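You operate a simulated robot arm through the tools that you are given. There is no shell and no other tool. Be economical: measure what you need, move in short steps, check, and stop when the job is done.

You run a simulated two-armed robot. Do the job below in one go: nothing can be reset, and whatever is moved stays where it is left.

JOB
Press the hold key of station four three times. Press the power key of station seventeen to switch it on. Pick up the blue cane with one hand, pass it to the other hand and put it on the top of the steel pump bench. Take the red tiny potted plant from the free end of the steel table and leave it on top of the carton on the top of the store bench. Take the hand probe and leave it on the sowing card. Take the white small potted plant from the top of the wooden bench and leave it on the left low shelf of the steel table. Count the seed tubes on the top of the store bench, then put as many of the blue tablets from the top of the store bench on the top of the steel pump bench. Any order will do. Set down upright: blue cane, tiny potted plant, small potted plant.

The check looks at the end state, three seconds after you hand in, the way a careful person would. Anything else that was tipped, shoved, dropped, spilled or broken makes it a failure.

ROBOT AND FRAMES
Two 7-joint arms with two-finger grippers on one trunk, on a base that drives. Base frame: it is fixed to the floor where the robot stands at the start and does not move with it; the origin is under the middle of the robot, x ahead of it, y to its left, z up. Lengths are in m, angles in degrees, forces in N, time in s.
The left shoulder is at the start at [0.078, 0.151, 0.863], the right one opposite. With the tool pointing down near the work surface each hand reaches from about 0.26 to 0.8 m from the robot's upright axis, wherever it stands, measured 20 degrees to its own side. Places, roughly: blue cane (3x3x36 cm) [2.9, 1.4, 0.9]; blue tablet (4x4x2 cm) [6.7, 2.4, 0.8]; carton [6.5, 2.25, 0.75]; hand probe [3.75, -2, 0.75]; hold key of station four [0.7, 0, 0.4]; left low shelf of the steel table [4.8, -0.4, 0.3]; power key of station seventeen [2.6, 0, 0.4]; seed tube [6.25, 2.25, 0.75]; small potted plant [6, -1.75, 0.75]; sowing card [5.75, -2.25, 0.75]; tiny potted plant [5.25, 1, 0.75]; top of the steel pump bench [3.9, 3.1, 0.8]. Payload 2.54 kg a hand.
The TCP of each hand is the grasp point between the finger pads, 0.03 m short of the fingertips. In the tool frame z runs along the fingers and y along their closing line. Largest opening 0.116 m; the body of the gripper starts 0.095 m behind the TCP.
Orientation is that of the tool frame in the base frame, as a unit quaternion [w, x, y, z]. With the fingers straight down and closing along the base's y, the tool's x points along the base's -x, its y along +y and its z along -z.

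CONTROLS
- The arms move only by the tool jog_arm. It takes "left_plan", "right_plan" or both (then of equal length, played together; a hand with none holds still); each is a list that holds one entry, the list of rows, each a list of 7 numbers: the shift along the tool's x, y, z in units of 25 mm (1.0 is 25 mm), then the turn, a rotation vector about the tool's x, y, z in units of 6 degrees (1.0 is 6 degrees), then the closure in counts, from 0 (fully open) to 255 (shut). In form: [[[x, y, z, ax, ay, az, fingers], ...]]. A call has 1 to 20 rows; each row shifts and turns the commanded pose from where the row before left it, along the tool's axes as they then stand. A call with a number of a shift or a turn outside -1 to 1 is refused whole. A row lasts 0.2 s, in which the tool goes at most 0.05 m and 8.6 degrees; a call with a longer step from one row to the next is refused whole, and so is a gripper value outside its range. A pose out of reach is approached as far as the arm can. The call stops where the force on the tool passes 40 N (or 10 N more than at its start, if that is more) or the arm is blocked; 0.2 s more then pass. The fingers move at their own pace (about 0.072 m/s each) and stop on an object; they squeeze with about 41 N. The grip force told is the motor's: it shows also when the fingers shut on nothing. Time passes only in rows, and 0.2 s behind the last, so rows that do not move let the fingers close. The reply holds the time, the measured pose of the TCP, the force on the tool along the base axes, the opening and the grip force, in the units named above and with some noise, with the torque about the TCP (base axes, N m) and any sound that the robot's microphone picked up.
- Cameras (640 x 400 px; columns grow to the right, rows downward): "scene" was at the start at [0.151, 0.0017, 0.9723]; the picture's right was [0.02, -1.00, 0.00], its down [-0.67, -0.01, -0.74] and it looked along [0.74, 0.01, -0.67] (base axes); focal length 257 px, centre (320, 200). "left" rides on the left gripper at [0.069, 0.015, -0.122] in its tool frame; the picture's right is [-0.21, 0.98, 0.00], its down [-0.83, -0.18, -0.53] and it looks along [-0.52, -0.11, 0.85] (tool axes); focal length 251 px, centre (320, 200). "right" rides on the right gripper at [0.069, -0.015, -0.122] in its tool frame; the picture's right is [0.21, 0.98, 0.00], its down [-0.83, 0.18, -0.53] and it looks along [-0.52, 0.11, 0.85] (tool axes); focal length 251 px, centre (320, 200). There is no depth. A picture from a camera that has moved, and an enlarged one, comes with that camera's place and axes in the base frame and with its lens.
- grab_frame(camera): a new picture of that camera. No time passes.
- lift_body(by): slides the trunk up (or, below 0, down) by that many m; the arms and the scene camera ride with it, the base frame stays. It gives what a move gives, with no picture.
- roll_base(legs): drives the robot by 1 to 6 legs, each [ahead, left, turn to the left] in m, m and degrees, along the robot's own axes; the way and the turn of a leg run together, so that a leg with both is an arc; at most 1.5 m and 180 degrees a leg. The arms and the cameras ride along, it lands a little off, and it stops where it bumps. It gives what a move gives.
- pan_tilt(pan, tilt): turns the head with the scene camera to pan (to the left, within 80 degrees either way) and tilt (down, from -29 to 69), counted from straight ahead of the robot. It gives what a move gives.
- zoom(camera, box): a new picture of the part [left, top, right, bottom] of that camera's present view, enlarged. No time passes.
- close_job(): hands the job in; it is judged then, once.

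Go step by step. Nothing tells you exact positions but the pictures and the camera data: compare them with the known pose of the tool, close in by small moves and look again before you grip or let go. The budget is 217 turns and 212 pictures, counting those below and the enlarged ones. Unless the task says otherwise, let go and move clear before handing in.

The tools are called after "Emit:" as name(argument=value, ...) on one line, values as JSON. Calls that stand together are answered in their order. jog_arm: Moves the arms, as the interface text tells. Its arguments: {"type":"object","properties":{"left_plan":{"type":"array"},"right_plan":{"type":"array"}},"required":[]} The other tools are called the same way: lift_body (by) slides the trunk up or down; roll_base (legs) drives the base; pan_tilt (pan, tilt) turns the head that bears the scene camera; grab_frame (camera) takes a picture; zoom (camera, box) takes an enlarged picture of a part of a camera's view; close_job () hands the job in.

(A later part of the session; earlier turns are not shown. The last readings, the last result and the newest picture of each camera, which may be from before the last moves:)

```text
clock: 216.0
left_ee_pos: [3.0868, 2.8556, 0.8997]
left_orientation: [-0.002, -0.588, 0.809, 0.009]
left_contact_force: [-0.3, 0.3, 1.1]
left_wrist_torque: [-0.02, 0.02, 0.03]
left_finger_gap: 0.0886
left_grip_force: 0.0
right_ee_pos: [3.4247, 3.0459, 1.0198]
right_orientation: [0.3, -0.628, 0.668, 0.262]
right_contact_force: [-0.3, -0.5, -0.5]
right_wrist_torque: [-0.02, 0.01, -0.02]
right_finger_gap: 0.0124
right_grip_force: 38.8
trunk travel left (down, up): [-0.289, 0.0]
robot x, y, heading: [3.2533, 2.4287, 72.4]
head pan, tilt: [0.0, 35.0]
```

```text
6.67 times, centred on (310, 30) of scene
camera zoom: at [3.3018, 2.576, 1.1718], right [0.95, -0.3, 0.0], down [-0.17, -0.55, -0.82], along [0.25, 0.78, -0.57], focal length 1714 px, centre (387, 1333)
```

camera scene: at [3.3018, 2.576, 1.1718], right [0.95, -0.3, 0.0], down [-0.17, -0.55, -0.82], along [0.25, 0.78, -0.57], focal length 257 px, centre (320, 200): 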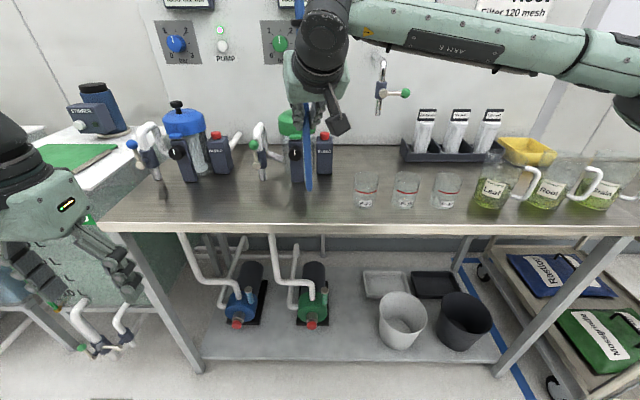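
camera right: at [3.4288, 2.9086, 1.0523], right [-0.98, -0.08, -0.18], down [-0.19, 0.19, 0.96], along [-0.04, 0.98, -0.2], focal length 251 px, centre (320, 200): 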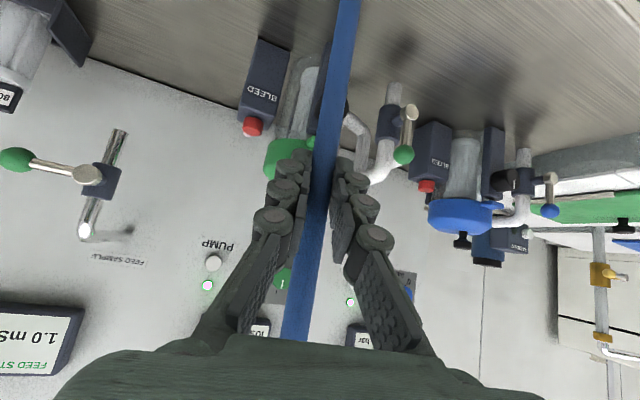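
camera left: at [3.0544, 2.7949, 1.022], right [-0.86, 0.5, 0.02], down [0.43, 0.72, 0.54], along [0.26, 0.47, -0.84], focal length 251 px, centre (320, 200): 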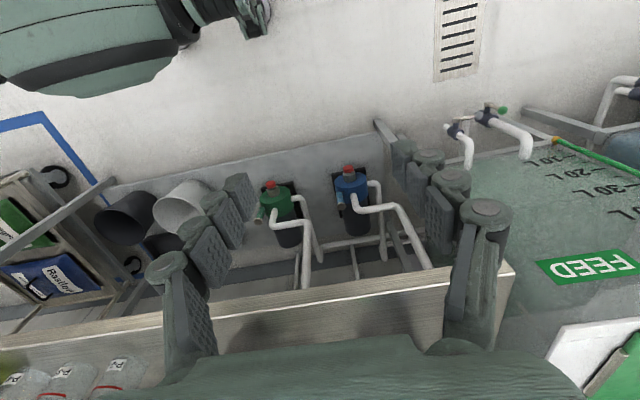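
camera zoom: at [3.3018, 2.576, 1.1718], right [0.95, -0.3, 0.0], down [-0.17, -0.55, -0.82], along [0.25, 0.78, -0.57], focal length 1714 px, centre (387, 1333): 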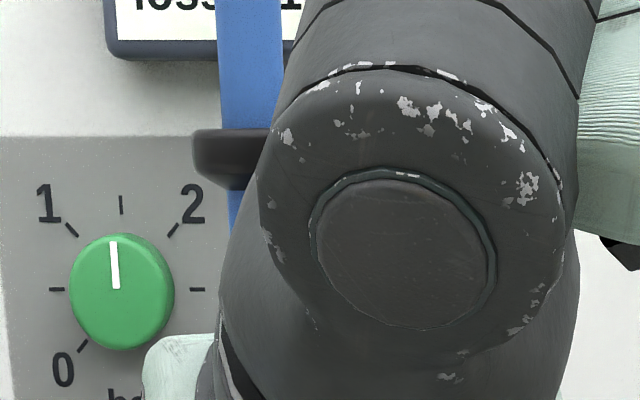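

Laterally the cane leans ~1.3° (top left). I'll correct that, then bring the cane to the robot's right side so the scene camera can see the fore-aft lean too.

Emit:
jog_arm(right_plan=[[[0.833, 0.294, -0.908, -0.143, -0.05, 0.156, 255], [0.833, 0.294, -0.908, 0, 0, 0, 255], [0.833, 0.294, -0.908, 0, 0, 0, 255], [0.833, 0.294, -0.908, 0, 0, 0, 255], [0.833, 0.294, -0.908, 0, 0, 0, 255], [0.833, 0.294, -0.908, 0, 0, 0, 255], [0.176, -0.973, -0.152, 0, 0, 0, 255], [0.176, -0.973, -0.152, 0, 0, 0, 255], [0.176, -0.973, -0.152, 0, 0, 0, 255], [0.176, -0.973, -0.152, 0, 0, 0, 255], [0.176, -0.973, -0.152, 0, 0, 0, 255], [0.176, -0.973, -0.152, 0, 0, 0, 255], [0.176, -0.973, -0.152, 0, 0, 0, 255], [0.176, -0.973, -0.152, 0, 0, 0, 255], [0.176, -0.973, -0.152, 0, 0, 0, 255], [0.176, -0.973, -0.152, 0, 0, 0, 255], [0.176, -0.973, -0.152, 0, 0, 0, 255], [0.176, -0.973, -0.152, 0, 0, 0, 255], [0.176, -0.973, -0.152, 0, 0, 0, 255], [0.176, -0.973, -0.152, 0, 0, 0, 255]]])

Emit:
pan_tilt(pan=-45, tilt=15)

Emit:
grab_frame(camera="scene")

```text
clock: 220.2
left_ee_pos: [3.0873, 2.856, 0.8993]
left_orientation: [-0.001, -0.589, 0.808, 0.01]
left_contact_force: [0.8, 0.3, -0.1]
left_wrist_torque: [-0.04, -0.01, -0.01]
left_finger_gap: 0.0888
left_grip_force: 0.0
right_ee_pos: [3.7004, 2.7694, 1.0165]
right_orientation: [0.294, -0.625, 0.67, 0.272]
right_contact_force: [-0.5, -0.3, -0.8]
right_wrist_torque: [-0.02, 0.01, 0.03]
right_finger_gap: 0.0124
right_grip_force: 38.7
right hand out of reach, approached as far as the arm can: row 12, 13
trunk travel left (down, up): [-0.289, 0.0]
robot x, y, heading: [3.2528, 2.4278, 72.2]
head pan, tilt: [0.0, 35.0]
```

```text
clock: 221.3
left_ee_pos: [3.0873, 2.8572, 0.9]
left_orientation: [-0.002, -0.589, 0.808, 0.009]
left_contact_force: [-0.7, 0.0, 0.7]
left_wrist_torque: [0.03, -0.02, 0.02]
left_finger_gap: 0.0887
left_grip_force: 0.0
right_ee_pos: [3.7007, 2.7681, 1.0165]
right_orientation: [0.294, -0.625, 0.67, 0.271]
right_contact_force: [-0.6, -0.1, -0.4]
right_wrist_torque: [-0.05, -0.06, 0.0]
right_finger_gap: 0.0123
right_grip_force: 39.8
trunk travel left (down, up): [-0.289, 0.0]
robot x, y, heading: [3.2549, 2.4261, 72.3]
head pan, tilt: [-45.0, 15.0]
```

```text
131 pictures are left
camera scene: at [3.3582, 2.5351, 1.2038], right [0.46, -0.89, 0.0], down [-0.23, -0.12, -0.97], along [0.86, 0.45, -0.26], focal length 257 px, centre (320, 200)
```

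scene: 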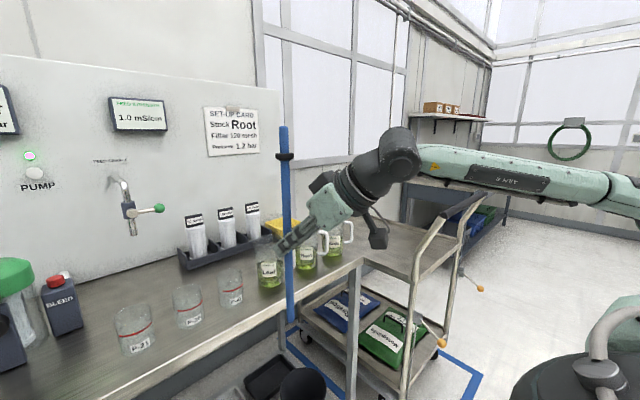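

Full cane visible now. Zoom on its top and bottom.

Emit:
zoom(camera="scene", box=[256, 115, 320, 155])

Emit:
zoom(camera="scene", box=[256, 290, 320, 330])

```text
10.00 times, centred on (288, 135) of scene
camera zoom: at [3.3582, 2.5351, 1.2038], right [0.46, -0.89, 0.0], down [-0.23, -0.12, -0.97], along [0.86, 0.45, -0.26], focal length 2572 px, centre (640, 850)
```

zoom: 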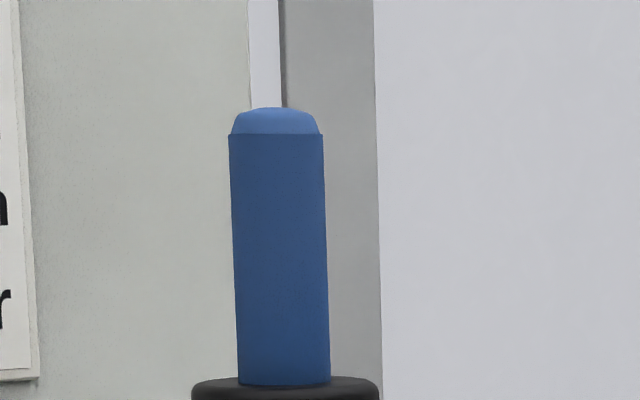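

```text
10.00 times, centred on (288, 310) of scene
camera zoom: at [3.3582, 2.5351, 1.2038], right [0.46, -0.89, 0.0], down [-0.23, -0.12, -0.97], along [0.86, 0.45, -0.26], focal length 2572 px, centre (640, -900)
```

zoom: 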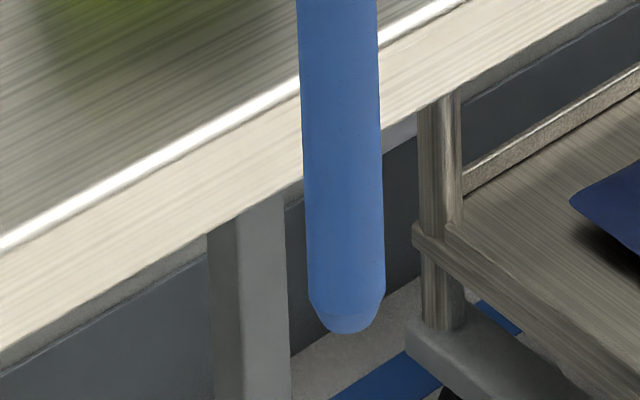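

The fore-aft combination looks vertical to ~0.1°. Bring the cane back to the spot and re-check laterally.

Emit:
jog_arm(right_plan=[[[-0.167, 0.999, 0.1735, 0, 0, 0, 255], [-0.167, 0.999, 0.1735, 0, 0, 0, 255], [-0.167, 0.999, 0.1735, 0, 0, 0, 255], [-0.167, 0.999, 0.1735, 0, 0, 0, 255], [-0.167, 0.999, 0.1735, 0, 0, 0, 255], [-0.167, 0.999, 0.1735, 0, 0, 0, 255], [-0.167, 0.999, 0.1735, 0, 0, 0, 255], [-0.167, 0.999, 0.1735, 0, 0, 0, 255], [-0.167, 0.999, 0.1735, 0, 0, 0, 255], [-0.167, 0.999, 0.1735, 0, 0, 0, 255], [-0.167, 0.999, 0.1735, 0, 0, 0, 255], [-0.167, 0.999, 0.1735, 0, 0, 0, 255], [-0.167, 0.999, 0.1735, 0, 0, 0, 255], [-0.167, 0.999, 0.1735, 0, 0, 0, 255], [-0.783, -0.364, 0.847, 0, 0, 0, 255], [-0.783, -0.364, 0.847, 0, 0, 0, 255], [-0.783, -0.364, 0.847, 0, 0, 0, 255], [-0.783, -0.364, 0.847, 0, 0, 0, 255], [-0.783, -0.364, 0.847, 0, 0, 0, 255], [-0.783, -0.364, 0.847, 0, 0, 0, 255]]])

Emit:
pan_tilt(pan=0, tilt=15)

Emit:
grab_frame(camera="scene")

```text
clock: 225.5
left_ee_pos: [3.0874, 2.8563, 0.8995]
left_orientation: [-0.002, -0.59, 0.808, 0.01]
left_contact_force: [-0.2, -0.2, 0.2]
left_wrist_torque: [0.02, -0.01, 0.01]
left_finger_gap: 0.0885
left_grip_force: 0.0
right_ee_pos: [3.4261, 3.0493, 1.02]
right_orientation: [0.295, -0.625, 0.67, 0.272]
right_contact_force: [0.3, 0.8, 0.0]
right_wrist_torque: [0.0, 0.02, 0.0]
right_finger_gap: 0.0122
right_grip_force: 39.0
right hand out of reach, approached as far as the arm can: row 6
trunk travel left (down, up): [-0.289, 0.0]
robot x, y, heading: [3.2554, 2.4273, 72.7]
head pan, tilt: [-45.0, 15.0]
```

```text
clock: 226.6
left_ee_pos: [3.0883, 2.8568, 0.899]
left_orientation: [-0.002, -0.59, 0.808, 0.01]
left_contact_force: [-0.2, -0.5, 0.6]
left_wrist_torque: [-0.03, 0.01, -0.01]
left_finger_gap: 0.0888
left_grip_force: 0.1
right_ee_pos: [3.4268, 3.0497, 1.0213]
right_orientation: [0.294, -0.625, 0.67, 0.272]
right_contact_force: [-0.2, 0.4, 0.7]
right_wrist_torque: [0.02, -0.01, 0.04]
right_finger_gap: 0.0124
right_grip_force: 39.1
trunk travel left (down, up): [-0.289, 0.0]
robot x, y, heading: [3.2564, 2.4271, 72.4]
head pan, tilt: [0.0, 15.0]
```

```text
128 pictures are left
camera scene: at [3.3036, 2.581, 1.2038], right [0.95, -0.3, 0.0], down [-0.08, -0.25, -0.97], along [0.29, 0.92, -0.26], focal length 257 px, centre (320, 200)
```

scene: 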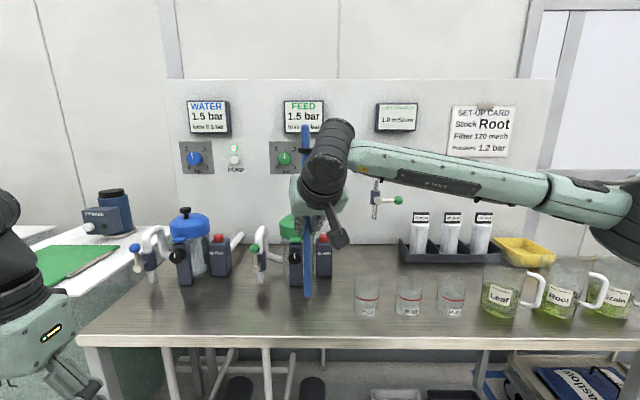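

Emit:
zoom(camera="scene", box=[275, 115, 339, 155])

Emit:
zoom(camera="scene", box=[275, 270, 339, 310])

```text
10.00 times, centred on (307, 135) of scene
camera zoom: at [3.3036, 2.581, 1.2038], right [0.95, -0.3, 0.0], down [-0.08, -0.25, -0.97], along [0.29, 0.92, -0.26], focal length 2572 px, centre (450, 850)
```

zoom: 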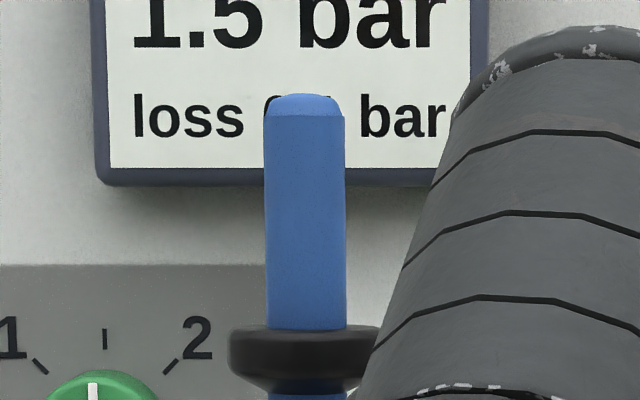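

```text
10.00 times, centred on (307, 290) of scene
camera zoom: at [3.3036, 2.581, 1.2038], right [0.95, -0.3, 0.0], down [-0.08, -0.25, -0.97], along [0.29, 0.92, -0.26], focal length 2572 px, centre (450, -700)
```

zoom: 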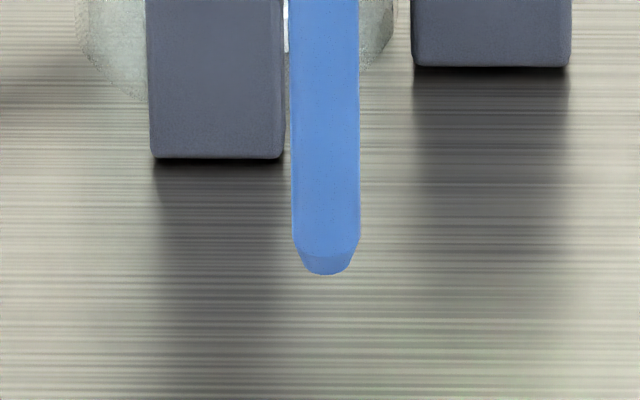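

Vertical to better than 0.1° both ways. Its base is chamfered, so I'll lower gently until light contact.

Emit:
jog_arm(right_plan=[[[0.22, 0.001, 0.2037, 0, 0, 0, 255], [0.22, 0.001, 0.2037, 0, 0, 0, 255], [0.22, 0.001, 0.2037, 0, 0, 0, 255], [0.22, 0.001, 0.2037, 0, 0, 0, 255], [0, 0, 0, 0, 0, 0, 255]]])

Emit:
zoom(camera="scene", box=[275, 270, 355, 320])

```text
clock: 227.8
left_ee_pos: [3.0872, 2.8572, 0.9006]
left_orientation: [-0.002, -0.589, 0.808, 0.009]
left_contact_force: [0.0, 0.0, 0.3]
left_wrist_torque: [-0.01, -0.02, 0.0]
left_finger_gap: 0.0888
left_grip_force: 0.1
right_ee_pos: [3.4265, 3.0487, 0.9911]
right_orientation: [0.293, -0.625, 0.67, 0.272]
right_contact_force: [0.3, -0.8, -0.7]
right_wrist_torque: [-0.01, 0.01, 0.01]
right_finger_gap: 0.012
right_grip_force: 39.6
trunk travel left (down, up): [-0.289, 0.0]
robot x, y, heading: [3.2546, 2.4264, 72.6]
head pan, tilt: [0.0, 15.0]
```

```text
8.00 times, centred on (315, 295) of scene
camera zoom: at [3.3035, 2.5811, 1.2038], right [0.95, -0.3, 0.0], down [-0.08, -0.25, -0.97], along [0.29, 0.92, -0.26], focal length 2057 px, centre (360, -560)
```

zoom: 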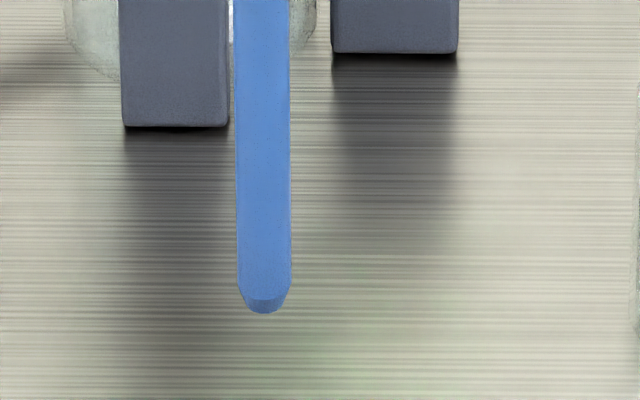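

Continue down in small steps.

Emit:
jog_arm(right_plan=[[[0.0879, 0, 0.0815, 0, 0, 0, 255], [0.0879, 0, 0.0815, 0, 0, 0, 255], [0, 0, 0, 0, 0, 0, 255]]])

Emit:
jog_arm(right_plan=[[[0.0586, 0, 0.0543, 0, 0, 0, 255], [0.0586, 0, 0.0543, 0, 0, 0, 255], [0, 0, 0, 0, 0, 0, 255]]])

Emit:
jog_arm(right_plan=[[[0.0586, 0, 0.0543, 0, 0, 0, 255], [0, 0, 0, 0, 0, 0, 255]]])

```text
clock: 228.6
left_ee_pos: [3.0886, 2.8565, 0.8994]
left_orientation: [-0.002, -0.59, 0.807, 0.009]
left_contact_force: [0.7, -0.2, -0.4]
left_wrist_torque: [0.03, 0.03, 0.0]
left_finger_gap: 0.0886
left_grip_force: 0.0
right_ee_pos: [3.4265, 3.0502, 0.9852]
right_orientation: [0.295, -0.624, 0.671, 0.272]
right_contact_force: [0.1, -0.3, -0.3]
right_wrist_torque: [-0.01, 0.04, 0.01]
right_finger_gap: 0.0124
right_grip_force: 38.9
trunk travel left (down, up): [-0.289, 0.0]
robot x, y, heading: [3.2524, 2.4257, 72.3]
head pan, tilt: [0.0, 15.0]
```

```text
clock: 229.4
left_ee_pos: [3.0874, 2.856, 0.8997]
left_orientation: [-0.001, -0.589, 0.808, 0.01]
left_contact_force: [-0.4, -0.2, -0.4]
left_wrist_torque: [0.02, -0.01, -0.01]
left_finger_gap: 0.0887
left_grip_force: 0.1
right_ee_pos: [3.4262, 3.0494, 0.9801]
right_orientation: [0.293, -0.625, 0.67, 0.272]
right_contact_force: [0.0, -0.3, -0.6]
right_wrist_torque: [-0.02, -0.02, 0.01]
right_finger_gap: 0.0124
right_grip_force: 39.1
trunk travel left (down, up): [-0.289, 0.0]
robot x, y, heading: [3.2542, 2.4286, 72.3]
head pan, tilt: [0.0, 15.0]
```

```text
clock: 230.0
left_ee_pos: [3.0885, 2.8566, 0.9005]
left_orientation: [-0.001, -0.589, 0.808, 0.009]
left_contact_force: [0.4, -0.1, 0.4]
left_wrist_torque: [0.01, 0.01, 0.01]
left_finger_gap: 0.0887
left_grip_force: 0.1
right_ee_pos: [3.4265, 3.0481, 0.9785]
right_orientation: [0.294, -0.625, 0.67, 0.272]
right_contact_force: [-0.6, 0.0, -1.2]
right_wrist_torque: [-0.01, 0.04, 0.02]
right_finger_gap: 0.0123
right_grip_force: 39.4
trunk travel left (down, up): [-0.289, 0.0]
robot x, y, heading: [3.2584, 2.4289, 72.4]
head pan, tilt: [0.0, 15.0]
```

Emit:
jog_arm(right_plan=[[[0.044, 0, 0.0407, 0, 0, 0, 255], [0, 0, 0, 0, 0, 0, 255]]])

Emit:
jog_arm(right_plan=[[[0.044, 0, 0.0407, 0, 0, 0, 255], [0, 0, 0, 0, 0, 0, 255]]])

Emit:
jog_arm(right_plan=[[[0.044, 0, 0.0407, 0, 0, 0, 255], [0, 0, 0, 0, 0, 0, 255]]])

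Emit:
zoom(camera="scene", box=[275, 280, 355, 330])

```text
clock: 230.6
left_ee_pos: [3.0873, 2.8565, 0.8989]
left_orientation: [-0.002, -0.589, 0.808, 0.01]
left_contact_force: [0.0, 0.7, 0.0]
left_wrist_torque: [0.0, 0.02, 0.02]
left_finger_gap: 0.0888
left_grip_force: 0.0
right_ee_pos: [3.4262, 3.0477, 0.9765]
right_orientation: [0.294, -0.625, 0.67, 0.271]
right_contact_force: [0.0, -0.9, -0.3]
right_wrist_torque: [-0.01, 0.0, -0.01]
right_finger_gap: 0.0123
right_grip_force: 39.6
trunk travel left (down, up): [-0.289, 0.0]
robot x, y, heading: [3.2553, 2.4267, 72.3]
head pan, tilt: [0.0, 15.0]
```

```text
clock: 231.2
left_ee_pos: [3.0877, 2.8556, 0.8997]
left_orientation: [-0.002, -0.589, 0.808, 0.01]
left_contact_force: [0.0, -0.2, 0.2]
left_wrist_torque: [-0.03, -0.01, 0.02]
left_finger_gap: 0.0887
left_grip_force: 0.1
right_ee_pos: [3.4254, 3.0482, 0.9752]
right_orientation: [0.295, -0.624, 0.67, 0.272]
right_contact_force: [0.4, 0.6, -0.7]
right_wrist_torque: [-0.01, 0.02, -0.03]
right_finger_gap: 0.0123
right_grip_force: 38.9
trunk travel left (down, up): [-0.289, 0.0]
robot x, y, heading: [3.2546, 2.4303, 72.3]
head pan, tilt: [0.0, 15.0]
```

```text
clock: 231.8
left_ee_pos: [3.0882, 2.857, 0.8997]
left_orientation: [-0.001, -0.589, 0.808, 0.01]
left_contact_force: [0.7, -0.5, -0.2]
left_wrist_torque: [-0.01, 0.04, -0.03]
left_finger_gap: 0.0887
left_grip_force: 0.0
right_ee_pos: [3.4251, 3.0496, 0.9743]
right_orientation: [0.294, -0.625, 0.67, 0.272]
right_contact_force: [1.2, -0.1, -0.2]
right_wrist_torque: [0.01, -0.06, 0.0]
right_finger_gap: 0.0122
right_grip_force: 39.3
trunk travel left (down, up): [-0.289, 0.0]
robot x, y, heading: [3.2566, 2.4239, 72.4]
head pan, tilt: [0.0, 15.0]
```

```text
8.00 times, centred on (315, 305) of scene
camera zoom: at [3.3035, 2.5811, 1.2038], right [0.95, -0.3, 0.0], down [-0.08, -0.25, -0.97], along [0.29, 0.92, -0.26], focal length 2057 px, centre (360, -640)
```

zoom: 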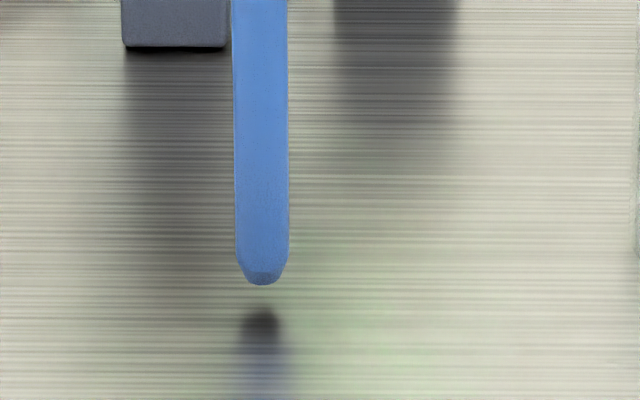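

The reflection shows ~3.5 mm still to go. Lower more.

Emit:
jog_arm(right_plan=[[[0.0733, 0, 0.0679, 0, 0, 0, 255], [0, 0, 0, 0, 0, 0, 255]]])

Emit:
zoom(camera="scene", box=[275, 280, 355, 330])

Emit:
jog_arm(right_plan=[[[0.0293, 0, 0.0272, 0, 0, 0, 255], [0, 0, 0, 0, 0, 0, 255]]])

Emit:
zoom(camera="scene", box=[275, 280, 355, 330])

```text
clock: 232.4
left_ee_pos: [3.088, 2.856, 0.8994]
left_orientation: [-0.001, -0.589, 0.808, 0.009]
left_contact_force: [-0.4, -0.1, 0.4]
left_wrist_torque: [0.0, -0.01, 0.02]
left_finger_gap: 0.0884
left_grip_force: 0.1
right_ee_pos: [3.4246, 3.0484, 0.9711]
right_orientation: [0.294, -0.625, 0.671, 0.271]
right_contact_force: [-0.2, 0.5, 0.1]
right_wrist_torque: [-0.01, 0.0, -0.01]
right_finger_gap: 0.0121
right_grip_force: 39.4
trunk travel left (down, up): [-0.289, 0.0]
robot x, y, heading: [3.2582, 2.428, 72.1]
head pan, tilt: [0.0, 15.0]
```

```text
8.00 times, centred on (315, 305) of scene
camera zoom: at [3.3035, 2.5811, 1.2038], right [0.95, -0.3, 0.0], down [-0.08, -0.25, -0.97], along [0.29, 0.92, -0.26], focal length 2057 px, centre (360, -640)
```

zoom: 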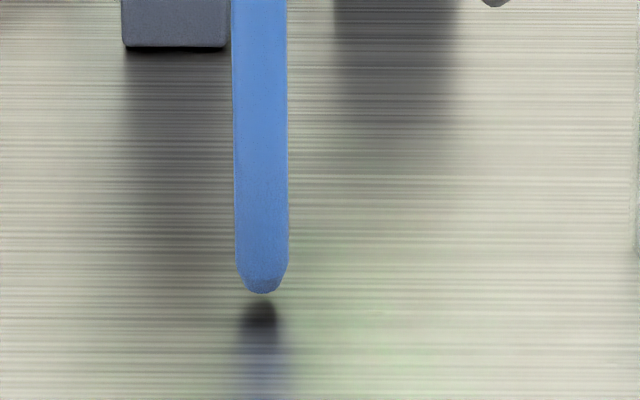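

```text
clock: 233.0
left_ee_pos: [3.0871, 2.8576, 0.8991]
left_orientation: [-0.001, -0.589, 0.808, 0.01]
left_contact_force: [0.4, -1.0, -0.2]
left_wrist_torque: [-0.02, 0.02, -0.01]
left_finger_gap: 0.0887
left_grip_force: 0.0
right_ee_pos: [3.4251, 3.0484, 0.9712]
right_orientation: [0.294, -0.625, 0.67, 0.272]
right_contact_force: [-0.1, 0.5, -0.1]
right_wrist_torque: [0.0, -0.05, 0.0]
right_finger_gap: 0.0125
right_grip_force: 39.2
trunk travel left (down, up): [-0.289, 0.0]
robot x, y, heading: [3.2536, 2.4244, 72.6]
head pan, tilt: [0.0, 15.0]
```

```text
8.00 times, centred on (315, 305) of scene
camera zoom: at [3.3035, 2.5811, 1.2038], right [0.95, -0.3, 0.0], down [-0.08, -0.25, -0.97], along [0.29, 0.92, -0.26], focal length 2057 px, centre (360, -640)
```

zoom: 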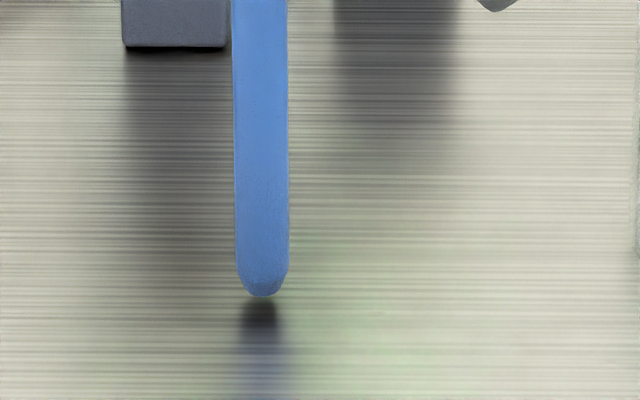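

Emit:
jog_arm(right_plan=[[[0.0205, 0, 0.019, 0, 0, 0, 255], [0, 0, 0, 0, 0, 0, 255]]])

Emit:
jog_arm(right_plan=[[[0.0176, 0, 0.0163, 0, 0, 0, 255], [0, 0, 0, 0, 0, 0, 255]]])

Emit:
zoom(camera="scene", box=[275, 280, 355, 330])

```text
clock: 233.6
left_ee_pos: [3.0878, 2.8554, 0.8998]
left_orientation: [-0.001, -0.589, 0.808, 0.01]
left_contact_force: [0.3, -0.1, -0.3]
left_wrist_torque: [0.0, -0.04, 0.03]
left_finger_gap: 0.0888
left_grip_force: 0.0
right_ee_pos: [3.4261, 3.05, 0.97]
right_orientation: [0.294, -0.625, 0.671, 0.271]
right_contact_force: [-1.1, 0.4, -0.5]
right_wrist_torque: [0.03, 0.01, -0.01]
right_finger_gap: 0.0121
right_grip_force: 39.3
trunk travel left (down, up): [-0.289, 0.0]
robot x, y, heading: [3.2559, 2.4304, 72.4]
head pan, tilt: [0.0, 15.0]
```

```text
clock: 234.2
left_ee_pos: [3.0878, 2.8573, 0.8998]
left_orientation: [-0.001, -0.59, 0.808, 0.009]
left_contact_force: [-0.1, 0.7, -0.2]
left_wrist_torque: [0.0, 0.0, 0.01]
left_finger_gap: 0.0889
left_grip_force: 0.1
right_ee_pos: [3.4254, 3.0491, 0.9696]
right_orientation: [0.294, -0.625, 0.67, 0.272]
right_contact_force: [-0.6, 0.2, -0.9]
right_wrist_torque: [0.01, 0.03, -0.01]
right_finger_gap: 0.0123
right_grip_force: 39.0
trunk travel left (down, up): [-0.289, 0.0]
robot x, y, heading: [3.2574, 2.4257, 72.2]
head pan, tilt: [0.0, 15.0]
```

```text
8.00 times, centred on (315, 305) of scene
camera zoom: at [3.3035, 2.5811, 1.2038], right [0.95, -0.3, 0.0], down [-0.08, -0.25, -0.97], along [0.29, 0.92, -0.26], focal length 2057 px, centre (360, -640)
```

zoom: 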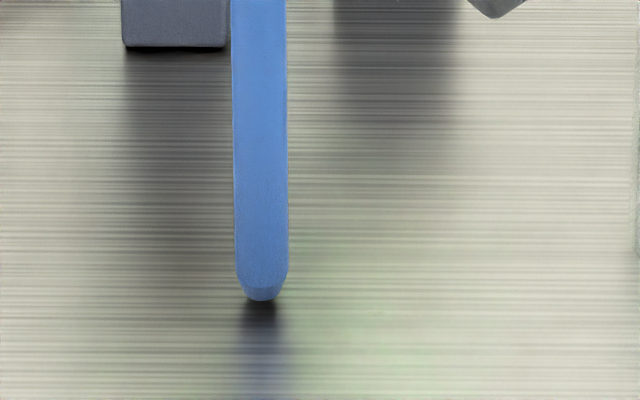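

Emit:
jog_arm(right_plan=[[[0.0205, 0, 0.019, 0, 0, 0, 255], [0, 0, 0, 0, 0, 0, 255], [0, 0, 0, 0, 0, 0, 255]]])

Emit:
jog_arm(right_plan=[[[0.0176, 0, 0.0163, 0, 0, 0, 255], [0, 0, 0, 0, 0, 0, 255], [0, 0, 0, 0, 0, 0, 255]]])

Emit:
zoom(camera="scene", box=[275, 280, 355, 330])

```text
clock: 235.0
left_ee_pos: [3.0869, 2.8576, 0.8998]
left_orientation: [-0.001, -0.59, 0.807, 0.009]
left_contact_force: [0.4, 0.1, -0.1]
left_wrist_torque: [-0.01, 0.01, 0.02]
left_finger_gap: 0.0888
left_grip_force: 0.1
right_ee_pos: [3.4245, 3.0492, 0.9686]
right_orientation: [0.294, -0.625, 0.67, 0.272]
right_contact_force: [0.3, 0.9, -0.7]
right_wrist_torque: [0.0, -0.02, -0.03]
right_finger_gap: 0.0122
right_grip_force: 39.4
trunk travel left (down, up): [-0.289, 0.0]
robot x, y, heading: [3.2545, 2.4272, 72.5]
head pan, tilt: [0.0, 15.0]
```

```text
clock: 235.8
left_ee_pos: [3.0885, 2.8553, 0.901]
left_orientation: [-0.002, -0.59, 0.808, 0.01]
left_contact_force: [-0.7, -0.6, -1.0]
left_wrist_torque: [-0.01, -0.04, -0.02]
left_finger_gap: 0.0885
left_grip_force: 0.1
right_ee_pos: [3.4258, 3.0494, 0.9691]
right_orientation: [0.294, -0.625, 0.67, 0.272]
right_contact_force: [-0.4, -0.2, 0.3]
right_wrist_torque: [0.01, 0.02, -0.02]
right_finger_gap: 0.012
right_grip_force: 39.0
trunk travel left (down, up): [-0.289, 0.0]
robot x, y, heading: [3.2566, 2.4233, 72.4]
head pan, tilt: [0.0, 15.0]
```

```text
8.00 times, centred on (315, 305) of scene
camera zoom: at [3.3035, 2.5811, 1.2038], right [0.95, -0.3, 0.0], down [-0.08, -0.25, -0.97], along [0.29, 0.92, -0.26], focal length 2057 px, centre (360, -640)
```

zoom: 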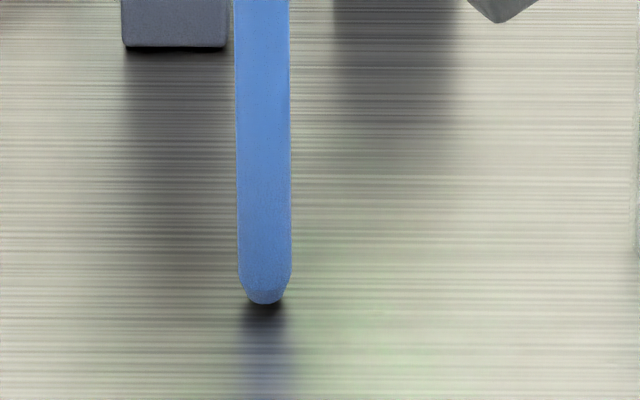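

Emit:
jog_arm(right_plan=[[[0.0205, 0, 0.019, 0, 0, 0, 255], [0, 0, 0, 0, 0, 0, 255], [0, 0, 0, 0, 0, 0, 255]]])

Emit:
jog_arm(right_plan=[[[0.0205, 0, 0.019, 0, 0, 0, 255], [0, 0, 0, 0, 0, 0, 255], [0, 0, 0, 0, 0, 0, 255]]])

Emit:
zoom(camera="scene", box=[275, 280, 355, 330])

```text
clock: 236.6
left_ee_pos: [3.0882, 2.8574, 0.8985]
left_orientation: [-0.002, -0.589, 0.808, 0.009]
left_contact_force: [0.0, 1.6, -0.2]
left_wrist_torque: [0.02, 0.02, -0.02]
left_finger_gap: 0.0886
left_grip_force: 0.2
right_ee_pos: [3.4257, 3.049, 0.9689]
right_orientation: [0.294, -0.625, 0.67, 0.271]
right_contact_force: [-0.8, 0.4, -0.7]
right_wrist_torque: [-0.01, -0.01, 0.01]
right_finger_gap: 0.0123
right_grip_force: 38.8
trunk travel left (down, up): [-0.289, 0.0]
robot x, y, heading: [3.2582, 2.4287, 72.4]
head pan, tilt: [0.0, 15.0]
```

```text
clock: 237.4
left_ee_pos: [3.088, 2.8566, 0.9004]
left_orientation: [-0.002, -0.59, 0.808, 0.009]
left_contact_force: [0.4, 0.8, 0.5]
left_wrist_torque: [0.0, 0.01, 0.02]
left_finger_gap: 0.0888
left_grip_force: 0.0
right_ee_pos: [3.4276, 3.0482, 0.9667]
right_orientation: [0.294, -0.625, 0.67, 0.271]
right_contact_force: [-0.3, 0.2, 0.2]
right_wrist_torque: [0.0, 0.0, 0.03]
right_finger_gap: 0.0125
right_grip_force: 39.0
trunk travel left (down, up): [-0.289, 0.0]
robot x, y, heading: [3.2521, 2.4278, 72.5]
head pan, tilt: [0.0, 15.0]
```

```text
8.00 times, centred on (315, 305) of scene
camera zoom: at [3.3035, 2.5811, 1.2038], right [0.95, -0.3, 0.0], down [-0.08, -0.25, -0.97], along [0.29, 0.92, -0.26], focal length 2057 px, centre (360, -640)
```

zoom: 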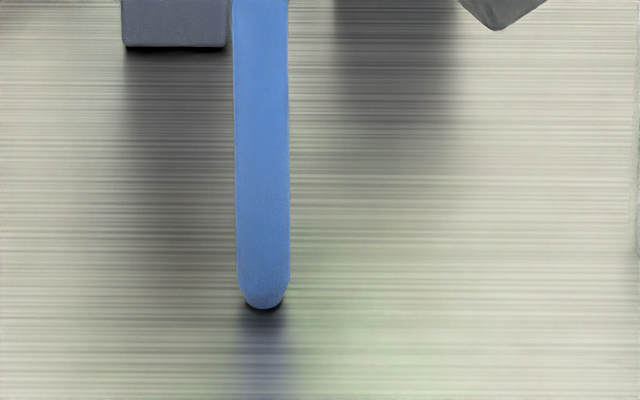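

Emit:
jog_arm(right_plan=[[[0.0147, 0, 0.0136, 0, 0, 0, 255], [0, 0, 0, 0, 0, 0, 255], [0, 0, 0, 0, 0, 0, 255]]])

Emit:
jog_arm(right_plan=[[[0.0147, 0, 0.0136, 0, 0, 0, 255], [0, 0, 0, 0, 0, 0, 255], [0, 0, 0, 0, 0, 0, 255]]])

Emit:
zoom(camera="scene", box=[275, 280, 355, 330])

```text
clock: 238.2
left_ee_pos: [3.0879, 2.857, 0.9006]
left_orientation: [-0.002, -0.589, 0.808, 0.01]
left_contact_force: [-0.4, 0.4, -0.5]
left_wrist_torque: [0.01, -0.02, -0.03]
left_finger_gap: 0.0886
left_grip_force: 0.0
right_ee_pos: [3.4264, 3.0476, 0.9666]
right_orientation: [0.294, -0.625, 0.67, 0.271]
right_contact_force: [-0.2, -0.1, -1.9]
right_wrist_torque: [0.0, 0.0, -0.01]
right_finger_gap: 0.0125
right_grip_force: 39.0
trunk travel left (down, up): [-0.289, 0.0]
robot x, y, heading: [3.258, 2.4266, 72.5]
head pan, tilt: [0.0, 15.0]
```

```text
clock: 239.0
left_ee_pos: [3.0888, 2.8566, 0.8997]
left_orientation: [-0.002, -0.589, 0.808, 0.009]
left_contact_force: [0.1, 0.4, -1.2]
left_wrist_torque: [-0.01, 0.0, -0.03]
left_finger_gap: 0.0886
left_grip_force: 0.1
right_ee_pos: [3.4254, 3.0495, 0.9665]
right_orientation: [0.294, -0.625, 0.67, 0.271]
right_contact_force: [-1.0, 0.4, 0.0]
right_wrist_torque: [0.04, 0.02, 0.0]
right_finger_gap: 0.0118
right_grip_force: 39.0
trunk travel left (down, up): [-0.289, 0.0]
robot x, y, heading: [3.2552, 2.4252, 72.3]
head pan, tilt: [0.0, 15.0]
```

```text
8.00 times, centred on (315, 305) of scene
camera zoom: at [3.3035, 2.5811, 1.2038], right [0.95, -0.3, 0.0], down [-0.08, -0.25, -0.97], along [0.29, 0.92, -0.26], focal length 2057 px, centre (360, -640)
```

zoom: 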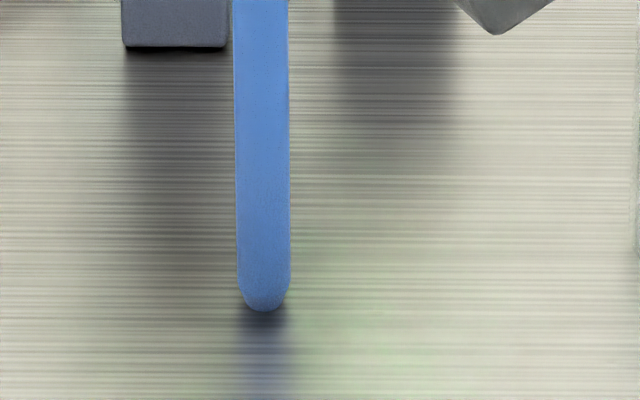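

Emit:
jog_arm(right_plan=[[[0.0205, 0, 0.019, 0, 0, 0, 255], [0, 0, 0, 0, 0, 0, 255], [0, 0, 0, 0, 0, 0, 255]]])

Emit:
jog_arm(right_plan=[[[0.0205, 0, 0.019, 0, 0, 0, 255], [0, 0, 0, 0, 0, 0, 255], [0, 0, 0, 0, 0, 0, 255]]])

Emit:
zoom(camera="scene", box=[275, 280, 355, 330])

```text
clock: 239.8
left_ee_pos: [3.0879, 2.8569, 0.8992]
left_orientation: [-0.002, -0.589, 0.808, 0.009]
left_contact_force: [0.2, -0.1, 0.5]
left_wrist_torque: [0.01, 0.01, -0.02]
left_finger_gap: 0.0888
left_grip_force: 0.0
right_ee_pos: [3.4259, 3.0479, 0.9666]
right_orientation: [0.295, -0.625, 0.67, 0.271]
right_contact_force: [0.2, 0.3, 2.3]
right_wrist_torque: [0.1, 0.04, 0.03]
right_finger_gap: 0.0124
right_grip_force: 39.4
trunk travel left (down, up): [-0.289, 0.0]
robot x, y, heading: [3.2564, 2.4269, 72.2]
head pan, tilt: [0.0, 15.0]
```

```text
clock: 240.6
left_ee_pos: [3.0875, 2.8561, 0.8998]
left_orientation: [-0.001, -0.589, 0.808, 0.01]
left_contact_force: [0.0, -0.7, 0.8]
left_wrist_torque: [0.02, 0.0, -0.02]
left_finger_gap: 0.089
left_grip_force: 0.2
right_ee_pos: [3.4257, 3.0486, 0.965]
right_orientation: [0.295, -0.625, 0.67, 0.273]
right_contact_force: [-1.0, 2.6, 6.0]
right_wrist_torque: [0.41, 0.0, 0.01]
right_finger_gap: 0.0123
right_grip_force: 38.6
trunk travel left (down, up): [-0.289, 0.0]
robot x, y, heading: [3.2524, 2.4278, 72.0]
head pan, tilt: [0.0, 15.0]
```

```text
8.00 times, centred on (315, 305) of scene
camera zoom: at [3.3033, 2.5806, 1.2039], right [0.95, -0.3, 0.0], down [-0.08, -0.25, -0.97], along [0.29, 0.92, -0.26], focal length 2057 px, centre (360, -640)
```

zoom: 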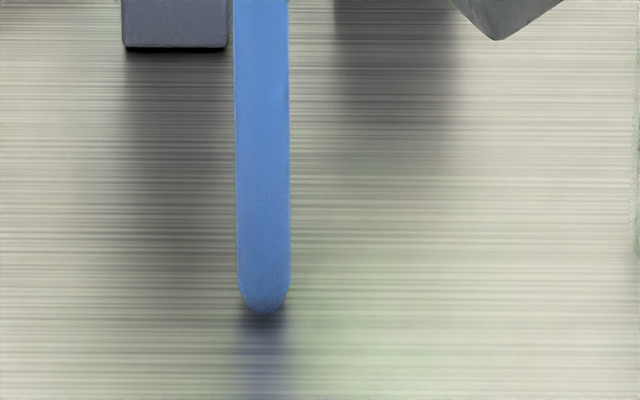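

Contact made (6 N). Ease back to ~2 N before releasing.

Emit:
jog_arm(right_plan=[[[-0.0205, 0, -0.019, 0, 0, 0, 255], [0, 0, 0, 0, 0, 0, 255], [0, 0, 0, 0, 0, 0, 255]]])

Emit:
zoom(camera="scene", box=[275, 115, 339, 155])

Emit:
zoom(camera="scene", box=[275, 280, 339, 320])

```text
clock: 241.4
left_ee_pos: [3.0867, 2.8558, 0.8989]
left_orientation: [-0.002, -0.589, 0.808, 0.01]
left_contact_force: [-0.5, 0.0, 0.6]
left_wrist_torque: [-0.05, 0.02, -0.02]
left_finger_gap: 0.0888
left_grip_force: 0.1
right_ee_pos: [3.4268, 3.0487, 0.9658]
right_orientation: [0.294, -0.625, 0.67, 0.272]
right_contact_force: [0.6, 1.9, 4.8]
right_wrist_torque: [0.27, -0.03, 0.02]
right_finger_gap: 0.0123
right_grip_force: 39.1
trunk travel left (down, up): [-0.289, 0.0]
robot x, y, heading: [3.2558, 2.4267, 72.7]
head pan, tilt: [0.0, 15.0]
```

```text
10.00 times, centred on (307, 135) of scene
camera zoom: at [3.3034, 2.5807, 1.2039], right [0.95, -0.3, 0.0], down [-0.08, -0.25, -0.97], along [0.29, 0.92, -0.26], focal length 2572 px, centre (450, 850)
```

zoom: 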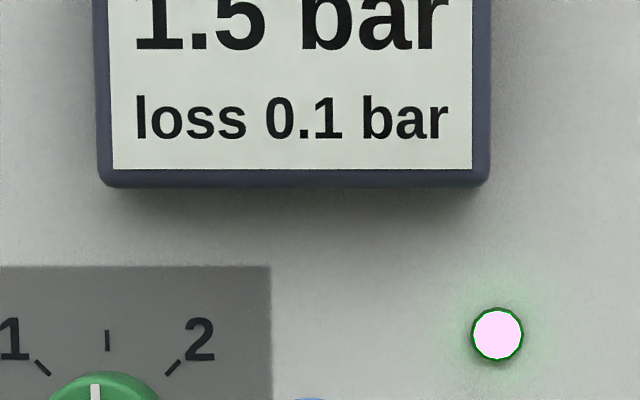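

```text
10.00 times, centred on (307, 300) of scene
camera zoom: at [3.3034, 2.5807, 1.2039], right [0.95, -0.3, 0.0], down [-0.08, -0.25, -0.97], along [0.29, 0.92, -0.26], focal length 2572 px, centre (450, -800)
```

zoom: 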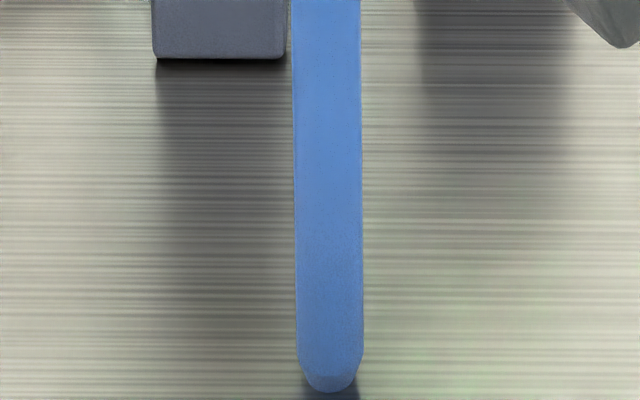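

Emit:
jog_arm(right_plan=[[[-0.0205, 0, -0.019, 0, 0, 0, 255], [0, 0, 0, 0, 0, 0, 255], [0, 0, 0, 0, 0, 0, 255]]])

Emit:
zoom(camera="scene", box=[275, 145, 339, 185])

Emit:
zoom(camera="scene", box=[275, 280, 339, 320])

```text
clock: 242.2
left_ee_pos: [3.0863, 2.8563, 0.9004]
left_orientation: [-0.003, -0.589, 0.808, 0.009]
left_contact_force: [-0.5, 0.0, 0.8]
left_wrist_torque: [-0.02, 0.01, -0.04]
left_finger_gap: 0.0884
left_grip_force: 0.1
right_ee_pos: [3.4253, 3.0487, 0.9664]
right_orientation: [0.293, -0.626, 0.67, 0.271]
right_contact_force: [0.6, -0.4, 1.0]
right_wrist_torque: [-0.13, 0.03, 0.01]
right_finger_gap: 0.0122
right_grip_force: 39.3
trunk travel left (down, up): [-0.289, 0.0]
robot x, y, heading: [3.2549, 2.4249, 72.4]
head pan, tilt: [0.0, 15.0]
```

```text
10.00 times, centred on (307, 165) of scene
camera zoom: at [3.3034, 2.5808, 1.2038], right [0.95, -0.3, 0.0], down [-0.08, -0.25, -0.97], along [0.29, 0.92, -0.26], focal length 2572 px, centre (450, 550)
```

zoom: 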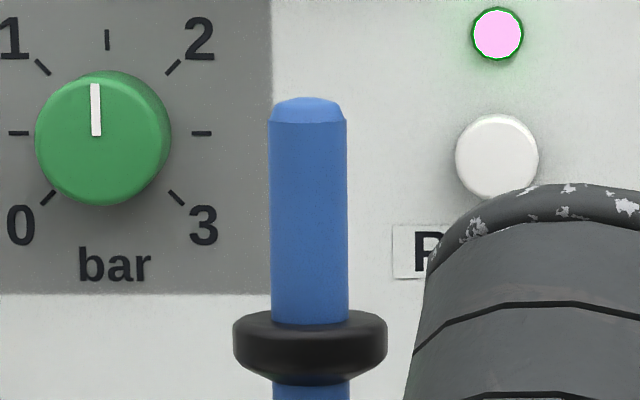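

```text
10.00 times, centred on (307, 300) of scene
camera zoom: at [3.3034, 2.5808, 1.2038], right [0.95, -0.3, 0.0], down [-0.08, -0.25, -0.97], along [0.29, 0.92, -0.26], focal length 2572 px, centre (450, -800)
```

zoom: 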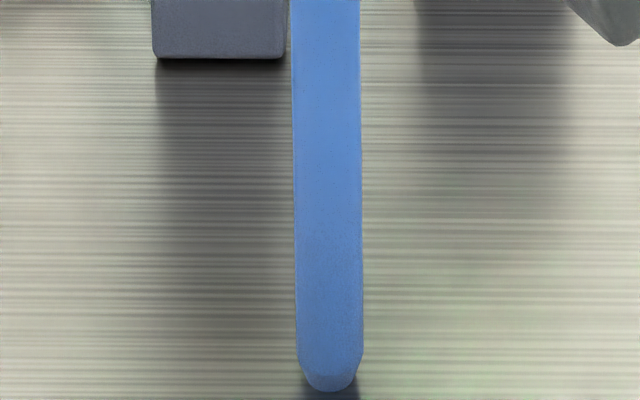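

Still perfectly vertical with 1 N load. Release gradually.

Emit:
jog_arm(right_plan=[[[0, 0, 0, 0, 0, 0, 222], [0, 0, 0, 0, 0, 0, 222], [0, 0, 0, 0, 0, 0, 210], [0, 0, 0, 0, 0, 0, 200], [0, 0, 0, 0, 0, 0, 190]]])

Emit:
grab_frame(camera="scene")

Emit:
grab_frame(camera="right")

```text
clock: 243.4
left_ee_pos: [3.0868, 2.8565, 0.8988]
left_orientation: [-0.002, -0.589, 0.808, 0.01]
left_contact_force: [-0.4, -0.7, -0.2]
left_wrist_torque: [-0.01, 0.03, 0.01]
left_finger_gap: 0.0887
left_grip_force: 0.2
right_ee_pos: [3.4251, 3.0484, 0.9661]
right_orientation: [0.294, -0.625, 0.671, 0.271]
right_contact_force: [0.9, -0.5, -0.7]
right_wrist_torque: [-0.03, -0.02, -0.01]
right_finger_gap: 0.0295
right_grip_force: 0.1
trunk travel left (down, up): [-0.289, 0.0]
robot x, y, heading: [3.2566, 2.4303, 72.6]
head pan, tilt: [0.0, 15.0]
```

```text
112 pictures are left
camera scene: at [3.3035, 2.581, 1.2038], right [0.95, -0.3, 0.0], down [-0.08, -0.25, -0.97], along [0.29, 0.92, -0.26], focal length 257 px, centre (320, 200)
```

scene: 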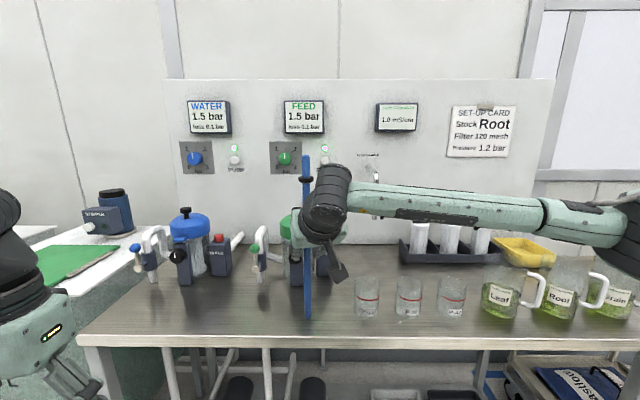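

```text
111 pictures are left
camera right: at [3.4316, 2.9115, 0.9979], right [-0.98, -0.08, -0.16], down [-0.17, 0.18, 0.97], along [-0.04, 0.98, -0.19], focal length 251 px, centre (320, 200)
```

right: 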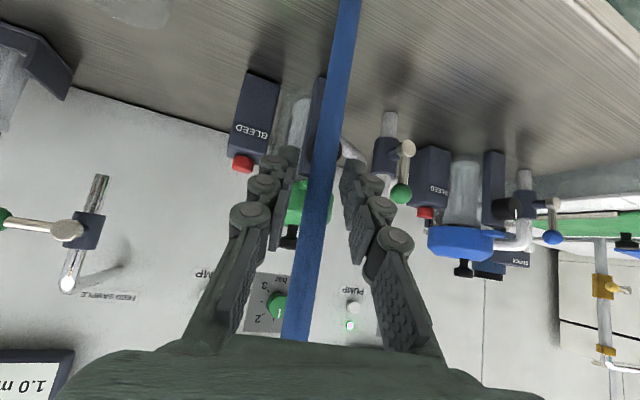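

The cane stands on its own. Open fully and retract straight back.

Emit:
jog_arm(right_plan=[[[0, 0, 0, 0, 0, 0, 120], [0, 0, 0, 0, 0, 0, 40], [0, 0, 0, 0, 0, 0, 0], [0, 0, 0, 0, 0, 0, 0], [0.34, 0.001, -0.367, 0, 0, 0, 0], [0.34, 0.001, -0.367, 0, 0, 0, 0], [0.679, 0.002, -0.733, 0, 0, 0, 0], [0.679, 0.002, -0.733, 0, 0, 0, 0], [0.679, 0.002, -0.733, 0, 0, 0, 0], [0.679, 0.002, -0.733, 0, 0, 0, 0], [0.679, 0.002, -0.733, 0, 0, 0, 0], [0.679, 0.002, -0.733, 0, 0, 0, 0], [0, 0, 0, 0, 0, 0, 0]]])

Emit:
grab_frame(camera="scene")

```text
clock: 246.2
left_ee_pos: [3.0867, 2.856, 0.9005]
left_orientation: [-0.001, -0.589, 0.808, 0.01]
left_contact_force: [0.3, 0.0, 1.1]
left_wrist_torque: [0.01, -0.03, -0.03]
left_finger_gap: 0.0884
left_grip_force: 0.0
right_ee_pos: [3.4121, 2.8749, 0.9651]
right_orientation: [0.294, -0.625, 0.67, 0.271]
right_contact_force: [0.3, 0.3, 0.0]
right_wrist_torque: [0.02, 0.01, -0.02]
right_finger_gap: 0.1161
right_grip_force: 0.1
trunk travel left (down, up): [-0.289, 0.0]
robot x, y, heading: [3.2527, 2.4281, 72.4]
head pan, tilt: [0.0, 15.0]
```

```text
110 pictures are left
camera scene: at [3.3035, 2.5811, 1.2038], right [0.95, -0.3, 0.0], down [-0.08, -0.25, -0.97], along [0.29, 0.92, -0.26], focal length 257 px, centre (320, 200)
```

scene: 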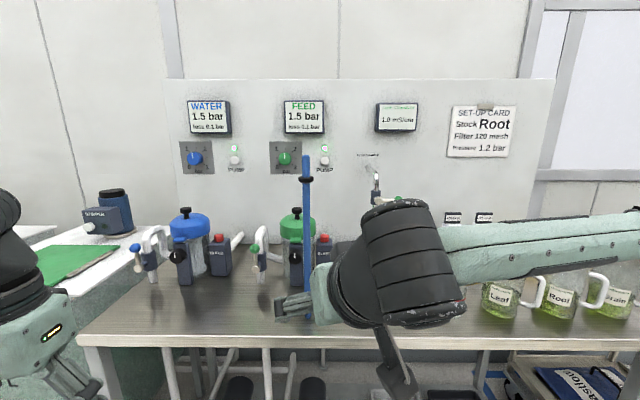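

The cane stands free and upright. Tuck the right arm, then strafe clear of the cane table and back off.

Emit:
jog_arm(right_plan=[[[0, 0, 0, 0, 0.97, 0, 0], [0, 0, 0, 0, 0.97, 0, 0], [0, 0, 0, 0, 0.97, 0, 0], [0, 0, 0, 0, 0.97, 0, 0], [0, 0, 0, 0, 0.97, 0, 0], [0, 0, 0, 0, 0.97, 0, 0], [0, 0, 0, 0, 0.97, 0, 0], [0, 0, 0, 0, 0.97, 0, 0], [0, 0, 0, 0, 0, 1, 0], [0, 0, 0, 0, 0, 1, 0], [0.2, -1, 0.6, 0, 0, 0, 0], [0.2, -1, 0.6, 0, 0, 0, 0], [0.2, -1, 0.6, 0, 0, 0, 0], [0.2, -1, 0.6, 0, 0, 0, 0], [0.2, -1, 0.6, 0, 0, 0, 0], [0.2, -1, 0.6, 0, 0, 0, 0]]])

Emit:
roll_base(legs=[[0, -0.47, 0], [-0.35, -0.1, 0], [0, 0, -90], [1.1, 0, 0]])

Emit:
pan_tilt(pan=0, tilt=20)

Emit:
grab_frame(camera="scene")

```text
clock: 249.6
left_ee_pos: [3.0874, 2.8562, 0.9006]
left_orientation: [-0.002, -0.589, 0.808, 0.009]
left_contact_force: [0.6, -0.6, -0.4]
left_wrist_torque: [0.04, -0.02, -0.03]
left_finger_gap: 0.0887
left_grip_force: 0.1
right_ee_pos: [3.5489, 2.8036, 0.8743]
right_orientation: [0.005, -0.6, 0.8, 0.004]
right_contact_force: [-0.2, 0.0, 0.7]
right_wrist_torque: [0.04, -0.02, 0.0]
right_finger_gap: 0.116
right_grip_force: 0.1
trunk travel left (down, up): [-0.289, 0.0]
robot x, y, heading: [3.2564, 2.4292, 72.4]
head pan, tilt: [0.0, 15.0]
```

```text
clock: 265.7
left_ee_pos: [5.1611, 1.7387, 0.8992]
left_orientation: [0.006, 0.163, 0.987, 0.008]
left_contact_force: [-0.1, -0.1, 0.8]
left_wrist_torque: [0.01, 0.02, 0.01]
left_finger_gap: 0.0886
left_grip_force: 0.0
right_ee_pos: [5.1006, 1.2787, 0.8751]
right_orientation: [0.005, 0.148, 0.989, -0.002]
right_contact_force: [1.3, 0.4, -1.1]
right_wrist_torque: [-0.01, 0.02, 0.04]
right_finger_gap: 0.1162
right_grip_force: 0.0
trunk travel left (down, up): [-0.289, 0.0]
robot x, y, heading: [4.7336, 1.5758, -18.4]
head pan, tilt: [0.0, 15.0]
```

```text
clock: 266.4
left_ee_pos: [5.1616, 1.7396, 0.8996]
left_orientation: [0.006, 0.164, 0.986, 0.007]
left_contact_force: [-0.3, -0.1, 0.1]
left_wrist_torque: [0.02, -0.01, -0.01]
left_finger_gap: 0.0887
left_grip_force: 0.1
right_ee_pos: [5.1015, 1.2784, 0.8741]
right_orientation: [0.007, 0.148, 0.989, -0.002]
right_contact_force: [-0.1, 0.0, 0.1]
right_wrist_torque: [0.01, 0.04, 0.0]
right_finger_gap: 0.116
right_grip_force: 0.0
trunk travel left (down, up): [-0.289, 0.0]
robot x, y, heading: [4.7317, 1.5803, -18.5]
head pan, tilt: [0.0, 20.0]
```

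```text
109 pictures are left
camera scene: at [4.8816, 1.5271, 1.1957], right [-0.32, -0.95, 0.0], down [-0.32, 0.11, -0.94], along [0.89, -0.3, -0.34], focal length 257 px, centre (320, 200)
```

scene: 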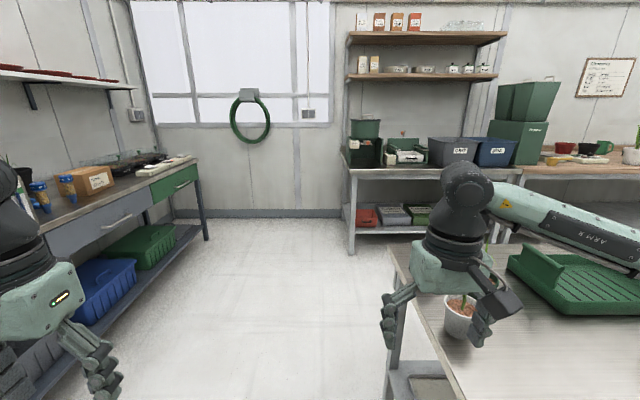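

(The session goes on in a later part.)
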